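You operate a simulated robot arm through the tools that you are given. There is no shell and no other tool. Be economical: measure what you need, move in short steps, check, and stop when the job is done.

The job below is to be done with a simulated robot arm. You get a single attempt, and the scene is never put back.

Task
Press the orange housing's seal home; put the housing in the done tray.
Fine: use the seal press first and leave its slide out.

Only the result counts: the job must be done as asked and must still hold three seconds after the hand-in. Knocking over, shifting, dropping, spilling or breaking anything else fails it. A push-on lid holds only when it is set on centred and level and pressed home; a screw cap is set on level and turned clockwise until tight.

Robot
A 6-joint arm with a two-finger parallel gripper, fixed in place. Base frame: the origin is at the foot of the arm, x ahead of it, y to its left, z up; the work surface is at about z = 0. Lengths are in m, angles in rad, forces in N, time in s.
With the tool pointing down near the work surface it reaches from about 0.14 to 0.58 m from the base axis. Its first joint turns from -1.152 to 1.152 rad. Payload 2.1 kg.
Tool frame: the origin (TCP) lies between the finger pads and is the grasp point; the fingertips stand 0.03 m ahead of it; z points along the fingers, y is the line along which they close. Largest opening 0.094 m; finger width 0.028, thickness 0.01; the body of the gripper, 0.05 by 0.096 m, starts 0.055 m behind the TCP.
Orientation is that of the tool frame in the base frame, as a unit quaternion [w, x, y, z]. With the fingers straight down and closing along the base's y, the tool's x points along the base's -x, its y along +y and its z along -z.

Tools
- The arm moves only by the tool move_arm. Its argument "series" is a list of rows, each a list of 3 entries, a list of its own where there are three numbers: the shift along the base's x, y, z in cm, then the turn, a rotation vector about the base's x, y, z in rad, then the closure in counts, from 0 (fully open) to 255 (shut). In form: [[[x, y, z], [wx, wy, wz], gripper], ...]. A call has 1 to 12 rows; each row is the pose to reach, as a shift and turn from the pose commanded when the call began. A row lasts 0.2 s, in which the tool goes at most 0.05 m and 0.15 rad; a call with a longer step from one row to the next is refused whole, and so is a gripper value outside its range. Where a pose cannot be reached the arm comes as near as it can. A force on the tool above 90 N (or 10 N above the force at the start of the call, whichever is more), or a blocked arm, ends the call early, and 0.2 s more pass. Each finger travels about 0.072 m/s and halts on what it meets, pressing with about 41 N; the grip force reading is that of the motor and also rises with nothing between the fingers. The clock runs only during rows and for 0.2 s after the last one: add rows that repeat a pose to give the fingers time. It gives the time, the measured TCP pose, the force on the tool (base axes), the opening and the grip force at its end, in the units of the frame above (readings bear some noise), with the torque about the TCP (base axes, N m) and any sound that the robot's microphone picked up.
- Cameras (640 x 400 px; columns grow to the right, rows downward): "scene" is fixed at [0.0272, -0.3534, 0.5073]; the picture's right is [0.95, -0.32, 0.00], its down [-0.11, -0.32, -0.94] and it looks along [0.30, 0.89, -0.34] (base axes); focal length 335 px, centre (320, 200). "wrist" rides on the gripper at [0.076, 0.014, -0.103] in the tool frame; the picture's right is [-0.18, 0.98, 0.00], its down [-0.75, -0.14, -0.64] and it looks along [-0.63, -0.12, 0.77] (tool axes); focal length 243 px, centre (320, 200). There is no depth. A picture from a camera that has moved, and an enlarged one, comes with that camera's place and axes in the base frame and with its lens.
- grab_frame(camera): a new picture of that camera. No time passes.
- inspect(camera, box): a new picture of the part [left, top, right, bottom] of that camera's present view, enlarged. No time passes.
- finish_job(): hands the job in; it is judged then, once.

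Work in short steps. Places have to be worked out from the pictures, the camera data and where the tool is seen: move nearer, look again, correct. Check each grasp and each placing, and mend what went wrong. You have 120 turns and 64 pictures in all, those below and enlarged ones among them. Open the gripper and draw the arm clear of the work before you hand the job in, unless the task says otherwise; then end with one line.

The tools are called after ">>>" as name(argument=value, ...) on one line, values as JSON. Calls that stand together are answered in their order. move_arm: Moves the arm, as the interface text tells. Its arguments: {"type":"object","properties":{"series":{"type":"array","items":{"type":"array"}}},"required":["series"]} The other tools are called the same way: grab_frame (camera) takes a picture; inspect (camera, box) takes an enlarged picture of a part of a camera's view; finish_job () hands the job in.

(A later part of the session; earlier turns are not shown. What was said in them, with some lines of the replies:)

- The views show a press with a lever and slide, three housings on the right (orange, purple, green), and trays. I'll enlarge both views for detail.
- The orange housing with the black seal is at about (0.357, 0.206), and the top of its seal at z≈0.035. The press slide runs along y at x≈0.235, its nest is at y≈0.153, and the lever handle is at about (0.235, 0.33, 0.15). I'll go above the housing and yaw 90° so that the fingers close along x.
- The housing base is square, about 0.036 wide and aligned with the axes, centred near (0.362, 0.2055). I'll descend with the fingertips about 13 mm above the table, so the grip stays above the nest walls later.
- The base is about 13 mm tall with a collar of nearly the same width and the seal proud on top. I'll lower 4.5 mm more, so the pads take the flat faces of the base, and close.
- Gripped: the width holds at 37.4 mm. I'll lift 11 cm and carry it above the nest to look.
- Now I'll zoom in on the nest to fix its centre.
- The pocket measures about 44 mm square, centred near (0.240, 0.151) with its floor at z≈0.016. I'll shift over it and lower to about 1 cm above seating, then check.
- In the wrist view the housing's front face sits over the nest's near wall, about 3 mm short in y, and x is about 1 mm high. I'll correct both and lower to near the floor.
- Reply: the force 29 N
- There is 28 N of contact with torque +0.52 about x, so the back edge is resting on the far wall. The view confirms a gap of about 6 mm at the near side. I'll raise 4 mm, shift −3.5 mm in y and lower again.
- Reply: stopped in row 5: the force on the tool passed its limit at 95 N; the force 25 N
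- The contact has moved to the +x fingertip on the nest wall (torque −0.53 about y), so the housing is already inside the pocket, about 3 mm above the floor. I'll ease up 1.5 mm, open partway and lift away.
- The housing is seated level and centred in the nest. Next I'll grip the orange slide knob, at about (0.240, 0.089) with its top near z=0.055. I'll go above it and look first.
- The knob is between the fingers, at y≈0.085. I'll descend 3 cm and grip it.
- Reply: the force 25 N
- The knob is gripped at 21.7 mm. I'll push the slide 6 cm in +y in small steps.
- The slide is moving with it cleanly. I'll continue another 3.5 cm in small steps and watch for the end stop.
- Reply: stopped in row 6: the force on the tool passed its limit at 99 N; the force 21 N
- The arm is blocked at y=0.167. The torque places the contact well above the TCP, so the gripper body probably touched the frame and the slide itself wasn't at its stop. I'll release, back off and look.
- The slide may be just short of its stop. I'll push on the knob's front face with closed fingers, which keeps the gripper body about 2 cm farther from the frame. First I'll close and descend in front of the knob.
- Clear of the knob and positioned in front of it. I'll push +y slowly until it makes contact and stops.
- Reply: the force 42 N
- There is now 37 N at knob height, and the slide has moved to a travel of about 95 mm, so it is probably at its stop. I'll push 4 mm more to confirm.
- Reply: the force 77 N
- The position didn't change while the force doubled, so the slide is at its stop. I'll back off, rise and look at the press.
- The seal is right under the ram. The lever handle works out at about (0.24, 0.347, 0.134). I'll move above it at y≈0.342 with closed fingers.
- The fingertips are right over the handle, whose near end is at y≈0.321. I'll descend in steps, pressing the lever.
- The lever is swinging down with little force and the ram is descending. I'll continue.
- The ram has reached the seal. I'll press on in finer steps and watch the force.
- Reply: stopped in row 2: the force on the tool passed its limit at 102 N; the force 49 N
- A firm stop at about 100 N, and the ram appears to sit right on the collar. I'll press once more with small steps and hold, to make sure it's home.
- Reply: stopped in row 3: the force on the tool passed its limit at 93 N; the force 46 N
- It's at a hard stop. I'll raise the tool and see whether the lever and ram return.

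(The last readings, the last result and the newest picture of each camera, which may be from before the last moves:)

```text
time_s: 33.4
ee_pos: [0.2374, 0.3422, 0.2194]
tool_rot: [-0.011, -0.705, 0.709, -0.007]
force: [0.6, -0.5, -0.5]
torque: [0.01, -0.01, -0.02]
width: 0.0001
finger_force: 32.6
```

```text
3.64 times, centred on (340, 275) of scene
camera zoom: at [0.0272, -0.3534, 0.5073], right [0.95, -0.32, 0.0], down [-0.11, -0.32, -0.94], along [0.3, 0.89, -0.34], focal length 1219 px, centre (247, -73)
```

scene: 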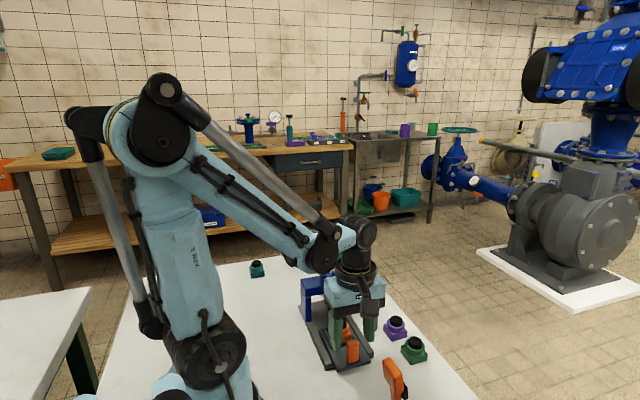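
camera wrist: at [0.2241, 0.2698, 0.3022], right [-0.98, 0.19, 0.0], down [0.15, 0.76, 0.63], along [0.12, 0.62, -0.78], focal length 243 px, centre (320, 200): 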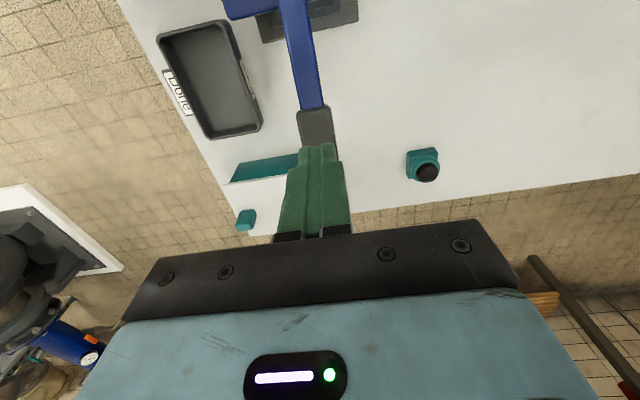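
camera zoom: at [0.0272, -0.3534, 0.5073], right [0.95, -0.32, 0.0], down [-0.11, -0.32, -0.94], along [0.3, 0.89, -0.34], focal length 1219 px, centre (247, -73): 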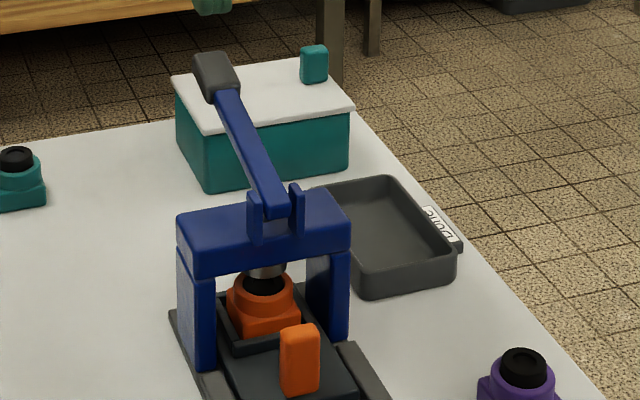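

The seal is now down in the collar and the lever has sprung back. To pull the slide out I'll tilt the tool 0.3 rad so the body stays clear of the frame. I'll come down in front of the knob with the fingers open.

>>> move_arm(series=[[[0.1, -4.5, 0], [0, 0, 0], 200], [[0.1, -9, 0], [0, 0, 0], 110], [[0.1, -13.5, 0], [0, 0, 0], 110], [[0.1, -18, 0], [0.1, 0, 0], 110], [[0.1, -22, 0], [0.2, 0, 0], 110], [[0.1, -22, -4], [0.3, 0, 0], 110], [[0.1, -22, -8], [0.3, 0, 0], 110], [[0.1, -22, -12], [0.3, 0, 0], 110], [[0.1, -22, -16.2], [0.3, 0, 0], 110], [[0.1, -22, -16.2], [0.3, 0, 0], 110]])

>>> grab_frame(camera="wrist")

>>> inspect(camera="scene", box=[270, 220, 410, 360])

```text
time_s: 35.6
ee_pos: [0.2394, 0.1245, 0.0562]
tool_rot: [0.095, -0.699, 0.702, 0.1]
force: [0.1, -1.3, -0.3]
torque: [-0.02, 0.04, -0.03]
width: 0.0534
finger_force: 0.0
```

```text
23 pictures are left
camera wrist: at [0.2249, 0.0228, 0.1342], right [-0.98, 0.18, 0.06], down [0.15, 0.55, 0.82], along [0.12, 0.82, -0.57], focal length 243 px, centre (320, 200)
```

wrist: 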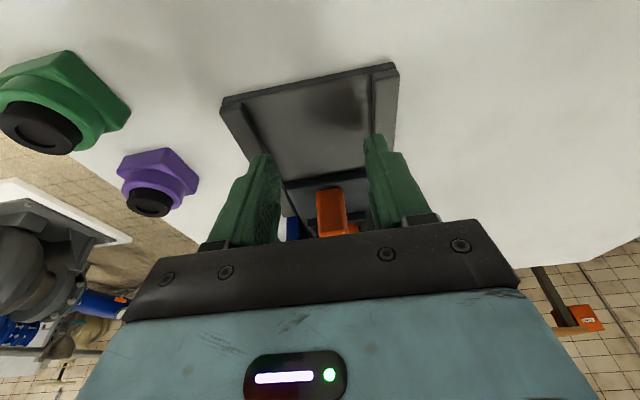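

```text
2.86 times, centred on (340, 290) of scene
camera zoom: at [0.0271, -0.3534, 0.5073], right [0.95, -0.32, 0.0], down [-0.11, -0.32, -0.94], along [0.3, 0.89, -0.34], focal length 958 px, centre (263, -57)
```

zoom: 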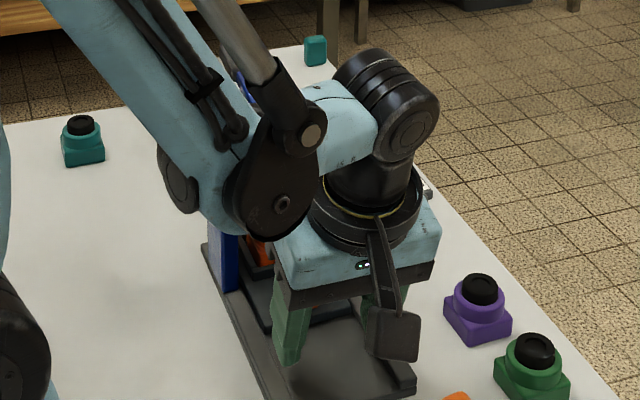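

The knob lines up between the fingers. I'll advance 4.7 cm and close.

>>> move_arm(series=[[[0, 1.5, 0], [0, 0, 0], 110], [[0, 3, 0], [0, 0, 0], 110], [[0, 4.7, 0], [0, 0, 0], 110], [[0, 4.7, 0], [0, 0, 0], 180], [[0, 4.7, 0], [0, 0, 0], 220], [[0, 4.7, 0], [0, 0, 0], 255], [[0, 4.7, 0], [0, 0, 0], 255]])

```text
time_s: 37.2
ee_pos: [0.2398, 0.1701, 0.0572]
tool_rot: [0.095, -0.698, 0.702, 0.1]
force: [4.3, 0.8, -2.4]
torque: [-0.28, 0.0, -0.06]
width: 0.0259
finger_force: 45.1
```

Gripped. I'll pull the slide out by the same 9.5 cm.

>>> move_arm(series=[[[0, -1, 0], [0, 0, 0], 255], [[0, -2, 0], [0, 0, 0], 255], [[0, -3, 0], [0, 0, 0], 255], [[0, -4, 0], [0, 0, 0], 255], [[0, -5, 0], [0, 0, 0], 255], [[0, -6, 0], [0, 0, 0], 255], [[0, -7, 0], [0, 0, 0], 255], [[0, -8, 0], [0, 0, 0], 255], [[0, -9, 0], [0, 0, 0], 255], [[0, -9.4, 0], [0, 0, 0], 255], [[0, -9.4, 0], [0, 0, 0], 255]])

>>> inspect(camera="scene", box=[270, 220, 410, 380])

```text
time_s: 39.6
ee_pos: [0.2416, 0.0759, 0.0561]
tool_rot: [0.096, -0.699, 0.702, 0.1]
force: [-5.9, 0.6, 33.7]
torque: [0.71, 0.03, 0.07]
width: 0.026
finger_force: 44.9
```

```text
2.50 times, centred on (340, 300) of scene
camera zoom: at [0.0271, -0.3534, 0.5073], right [0.95, -0.32, 0.0], down [-0.11, -0.32, -0.94], along [0.3, 0.89, -0.34], focal length 838 px, centre (270, -50)
```

zoom: 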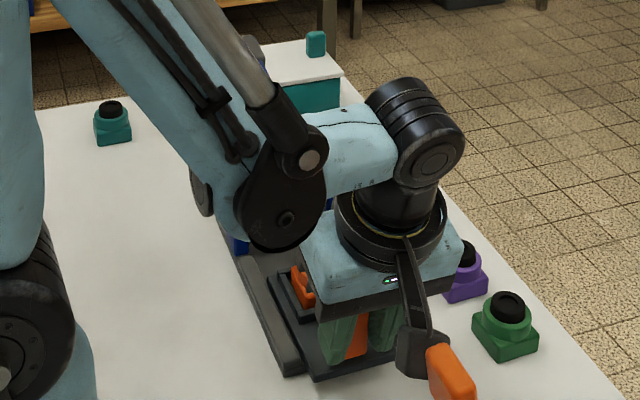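

The slide looks out. I'll pull 3 mm more to reach the original stop, then release, straighten the tool and rise.

>>> move_arm(series=[[[0, -0.3, 0.1], [0, 0, 0], 255], [[0, -0.3, 0.1], [0, 0, 0], 255]])

```text
time_s: 40.2
ee_pos: [0.2391, 0.0736, 0.0572]
tool_rot: [0.096, -0.698, 0.702, 0.1]
force: [1.8, 26.6, -20.8]
torque: [-0.32, 0.01, -0.04]
width: 0.0261
finger_force: 44.9
```

A 26 N resistance shows the outer stop is reached. Release, rise and untilt.

>>> move_arm(series=[[[0, 0.2, 0], [0, 0, 0], 200], [[0, 0.2, 0], [0, 0, 0], 110], [[0, 0.2, 0], [0, 0, 0], 110], [[0, 0.2, 3], [0, 0, 0], 110], [[0, 0.2, 6], [-0.1, 0, 0], 110], [[0, 2, 9], [-0.2, 0, 0], 110], [[0, 4.5, 9], [-0.3, 0, 0], 110], [[0, 7.2, 9], [-0.322, 0, 0], 110], [[0, 7.2, 9], [-0.322, 0, 0], 110]])

>>> inspect(camera="wrist", box=[220, 0, 420, 160])

>>> inspect(camera="scene", box=[290, 240, 430, 380])

```text
time_s: 42.2
ee_pos: [0.2421, 0.1456, 0.1472]
tool_rot: [-0.019, -0.705, 0.709, -0.015]
force: [-0.4, -0.1, -0.3]
torque: [0.02, 0.0, 0.02]
width: 0.0536
finger_force: 0.0
```

```text
2.50 times, centred on (320, 80) of wrist
camera zoom: at [0.2268, 0.0742, 0.2533], right [-0.98, 0.19, 0.0], down [0.15, 0.78, 0.6], along [0.12, 0.59, -0.8], focal length 606 px, centre (320, 500)
```

zoom: 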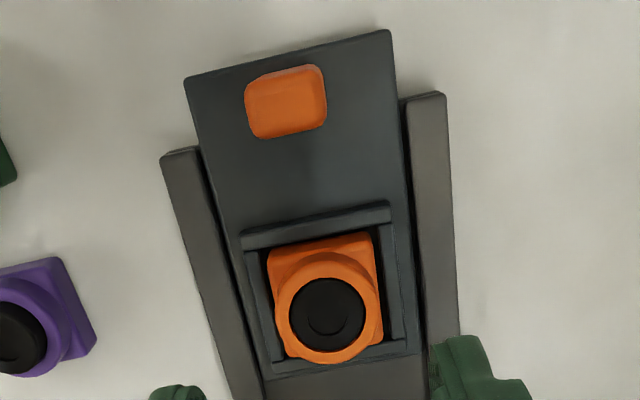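

```text
2.86 times, centred on (360, 310) of scene
camera zoom: at [0.0272, -0.3534, 0.5073], right [0.95, -0.32, 0.0], down [-0.11, -0.32, -0.94], along [0.3, 0.89, -0.34], focal length 958 px, centre (206, -114)
```

zoom: 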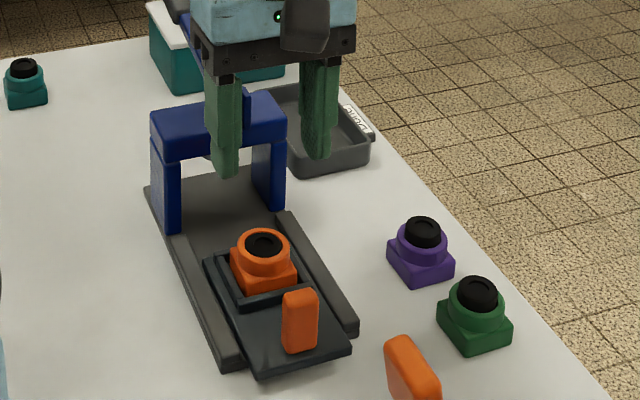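

The seal is flush in the collar and the slide is fully out. I'll level the tool (+0.034 rad) and go down over the housing at y≈0.150, with the tips just above the nest walls, then grip the collar.

>>> move_arm(series=[[[0, 0.45, 0], [0.034, 0, 0], 110], [[0, 0.45, -3], [0.034, 0, 0], 110], [[0, 0.45, -6], [0.034, 0, 0], 110], [[0, 0.45, -8], [0.034, 0, 0], 110], [[0, 0.45, -8.8], [0.034, 0, 0], 110], [[0, 0.45, -8.8], [0.034, 0, 0], 180], [[0, 0.45, -8.8], [0.034, 0, 0], 255], [[0, 0.45, -8.8], [0.034, 0, 0], 255]])

>>> inspect(camera="wrist", box=[220, 60, 420, 220])

```text
time_s: 44.0
ee_pos: [0.239, 0.1492, 0.0588]
tool_rot: [-0.006, -0.705, 0.709, -0.002]
force: [-0.2, 0.4, -0.7]
torque: [0.0, 0.02, 0.0]
width: 0.0373
finger_force: 40.7
```

```text
2.50 times, centred on (320, 140) of wrist
camera zoom: at [0.2253, 0.0749, 0.1619], right [-0.98, 0.19, 0.0], down [0.15, 0.76, 0.63], along [0.12, 0.62, -0.78], focal length 606 px, centre (320, 350)
```

zoom: 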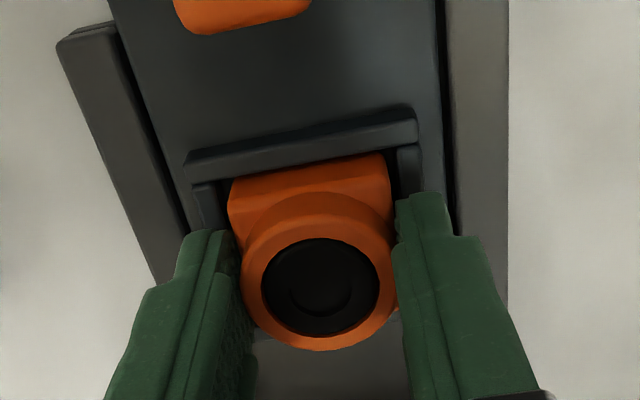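

Gripped at 37.3 mm with the seal seated. I'll lift 12 cm, move +x first and then +y to above the done tray at about (0.355, 0.319), and look.

>>> move_arm(series=[[[0, 0, 2], [0, 0, 0], 255], [[0, 0, 5], [0, 0, 0], 255], [[0, 0, 8], [0, 0, 0], 255], [[3, 0, 11], [0, 0, 0], 255], [[7, 0, 11], [0, 0, 0], 255], [[11.5, 1, 11], [0, 0, 0], 255], [[11.5, 5, 11], [0, 0, 0], 255], [[11.5, 9, 11], [0, 0, 0], 255], [[11.5, 13, 11], [0, 0, 0], 255], [[11.5, 16.5, 11], [0, 0, 0], 255], [[11.5, 16.5, 11], [0, 0, 0], 255]])

>>> grab_frame(camera="wrist")

>>> inspect(camera="scene", box=[290, 200, 430, 340])

```text
time_s: 46.4
ee_pos: [0.3536, 0.3137, 0.171]
tool_rot: [-0.005, -0.704, 0.71, -0.002]
force: [0.1, 0.6, -1.8]
torque: [0.0, -0.02, 0.01]
width: 0.0373
finger_force: 41.0
```

```text
17 pictures are left
camera wrist: at [0.3387, 0.2396, 0.2738], right [-0.98, 0.19, 0.0], down [0.15, 0.76, 0.63], along [0.12, 0.62, -0.78], focal length 243 px, centre (320, 200)
```

wrist: 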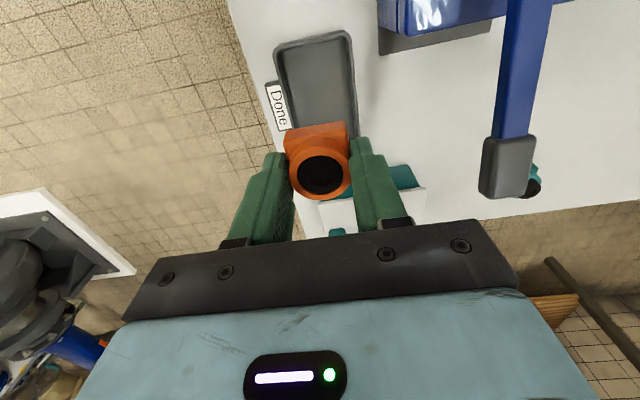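

```text
2.86 times, centred on (360, 270) of scene
camera zoom: at [0.0272, -0.3534, 0.5073], right [0.95, -0.32, 0.0], down [-0.11, -0.32, -0.94], along [0.3, 0.89, -0.34], focal length 958 px, centre (206, 0)
```

zoom: 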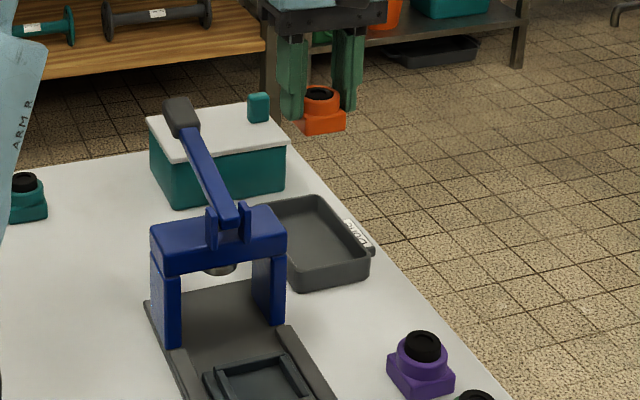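

The tray spans about x 0.318–0.384 and y 0.264–0.365, with its centre near (0.351, 0.315) and its rim at z≈0.02. I'll lower to about 1 cm above its floor and check the clearance.

>>> move_arm(series=[[[-0.35, 0, -3], [0, 0, 0], 255], [[-0.35, 0, -6], [0, 0, 0], 255], [[-0.35, 0, -9], [0, 0, 0], 255], [[-0.35, 0, -10.8], [0, 0, 0], 255], [[-0.35, 0, -10.8], [0, 0, 0], 255]])

>>> grab_frame(camera="wrist")

>>> inspect(camera="scene", box=[320, 230, 420, 310])

```text
time_s: 47.6
ee_pos: [0.3507, 0.3141, 0.0624]
tool_rot: [-0.006, -0.706, 0.708, -0.002]
force: [0.0, -0.6, -1.0]
torque: [0.02, -0.02, -0.01]
width: 0.0372
finger_force: 40.6
```

```text
15 pictures are left
camera wrist: at [0.3358, 0.2389, 0.1646], right [-0.98, 0.19, 0.0], down [0.15, 0.76, 0.63], along [0.12, 0.62, -0.78], focal length 243 px, centre (320, 200)
```

wrist: 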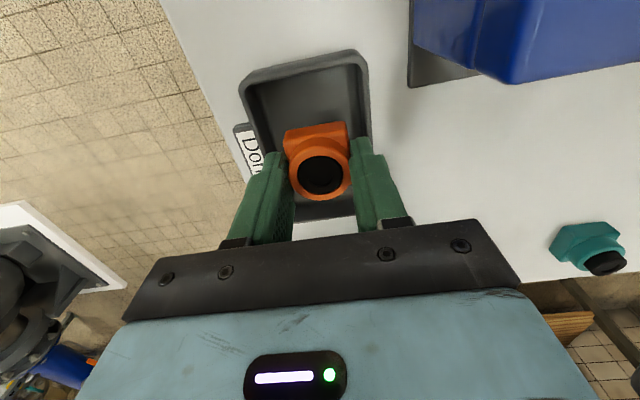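

```text
5.00 times, centred on (370, 270) of scene
camera zoom: at [0.0272, -0.3534, 0.5073], right [0.95, -0.32, 0.0], down [-0.11, -0.32, -0.94], along [0.3, 0.89, -0.34], focal length 1676 px, centre (70, -150)
```

zoom: 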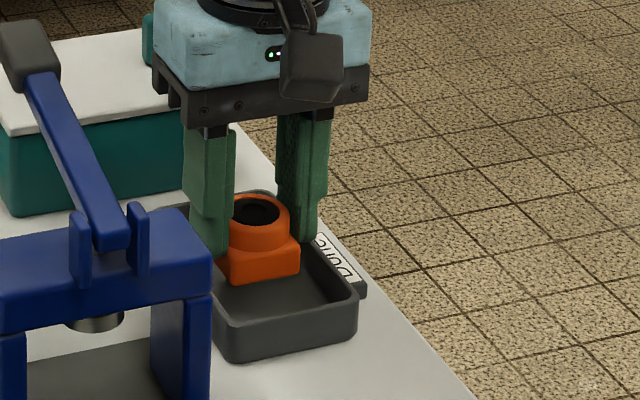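

It's centred, and the tray's inner width of about 66 mm leaves room for the fingers. I'll lower 1.2 cm, open slightly and lift away.

>>> move_arm(series=[[[0, 0, -0.6], [0, 0, 0], 255], [[0, 0, -1.0], [0, 0, 0], 255], [[0, 0, -1.25], [0, 0, 0], 255], [[0, 0, -1.25], [0, 0, 0], 255]])

```text
time_s: 48.6
ee_pos: [0.3514, 0.3141, 0.0469]
tool_rot: [-0.006, -0.705, 0.709, -0.003]
force: [-0.6, -0.4, -1.5]
torque: [0.01, -0.02, 0.04]
width: 0.0373
finger_force: 41.0
```

No contact yet. I'll lower 2 mm more, then release.

>>> move_arm(series=[[[0, 0, -0.2], [0, 0, 0], 255], [[0, 0, -0.2], [0, 0, 0], 200], [[0, 0, -0.2], [0, 0, 0], 142], [[0, 0, -0.2], [0, 0, 0], 135], [[0, 0, -0.2], [0, 0, 0], 135], [[0, 0, 1.5], [0, 0, 0], 135], [[0, 0, 5], [0, 0, 0], 135], [[0, 0, 9], [0, 0, 0], 135], [[0, 0, 13], [0, 0, 0], 135], [[0, 0, 13], [0, 0, 0], 0], [[0, 0, 13], [0, 0, 0], 0]])

>>> inspect(camera="scene", box=[270, 220, 430, 380])

>>> grab_frame(camera="wrist")

```text
time_s: 51.0
ee_pos: [0.3498, 0.3158, 0.1788]
tool_rot: [-0.007, -0.706, 0.708, -0.002]
force: [-0.3, -0.8, -0.1]
torque: [0.0, 0.0, 0.0]
width: 0.0939
finger_force: 0.0
```

```text
2.50 times, centred on (350, 300) of scene
camera zoom: at [0.0272, -0.3534, 0.5073], right [0.95, -0.32, 0.0], down [-0.11, -0.32, -0.94], along [0.3, 0.89, -0.34], focal length 838 px, centre (245, -50)
```

zoom: 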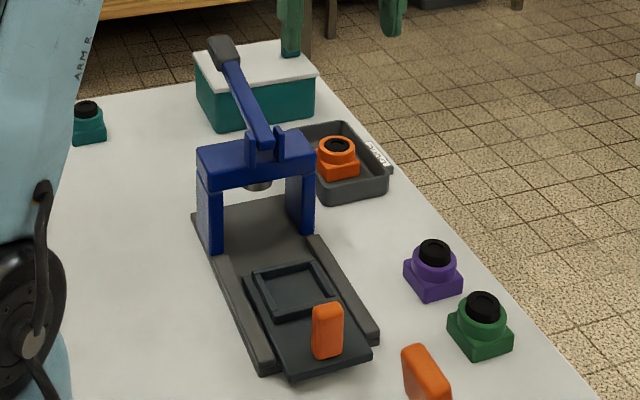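

```text
12 pictures are left
camera wrist: at [0.3369, 0.2406, 0.2818], right [-0.98, 0.19, 0.0], down [0.15, 0.76, 0.63], along [0.12, 0.62, -0.78], focal length 243 px, centre (320, 200)
```

wrist: 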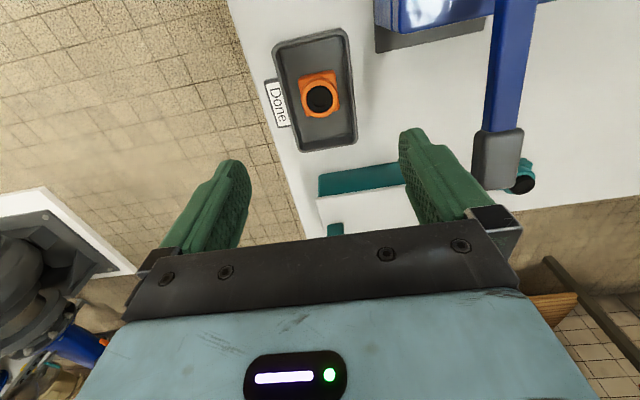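

The housing sits upright in the done tray with its seal flush, the slide is out, and nothing else has moved. I'll rise a little more and hand it in.

>>> move_arm(series=[[[0, -2, 4], [0, 0, 0], 0], [[0, -5, 8], [0, 0, 0], 0], [[0, -5, 8], [0, 0, 0], 0]])

>>> finish_job()

```text
time_s: 51.8
ee_pos: [0.3524, 0.2652, 0.2607]
tool_rot: [-0.007, -0.705, 0.709, -0.002]
force: [-0.5, 0.9, 0.0]
torque: [0.0, 0.0, 0.01]
width: 0.0939
finger_force: 0.0
```

```text
The job is handed in.
```

I pressed the orange housing's seal home in the seal press, put the housing in the done tray, left the slide out, and handed the job in; the result of the check has not come back.
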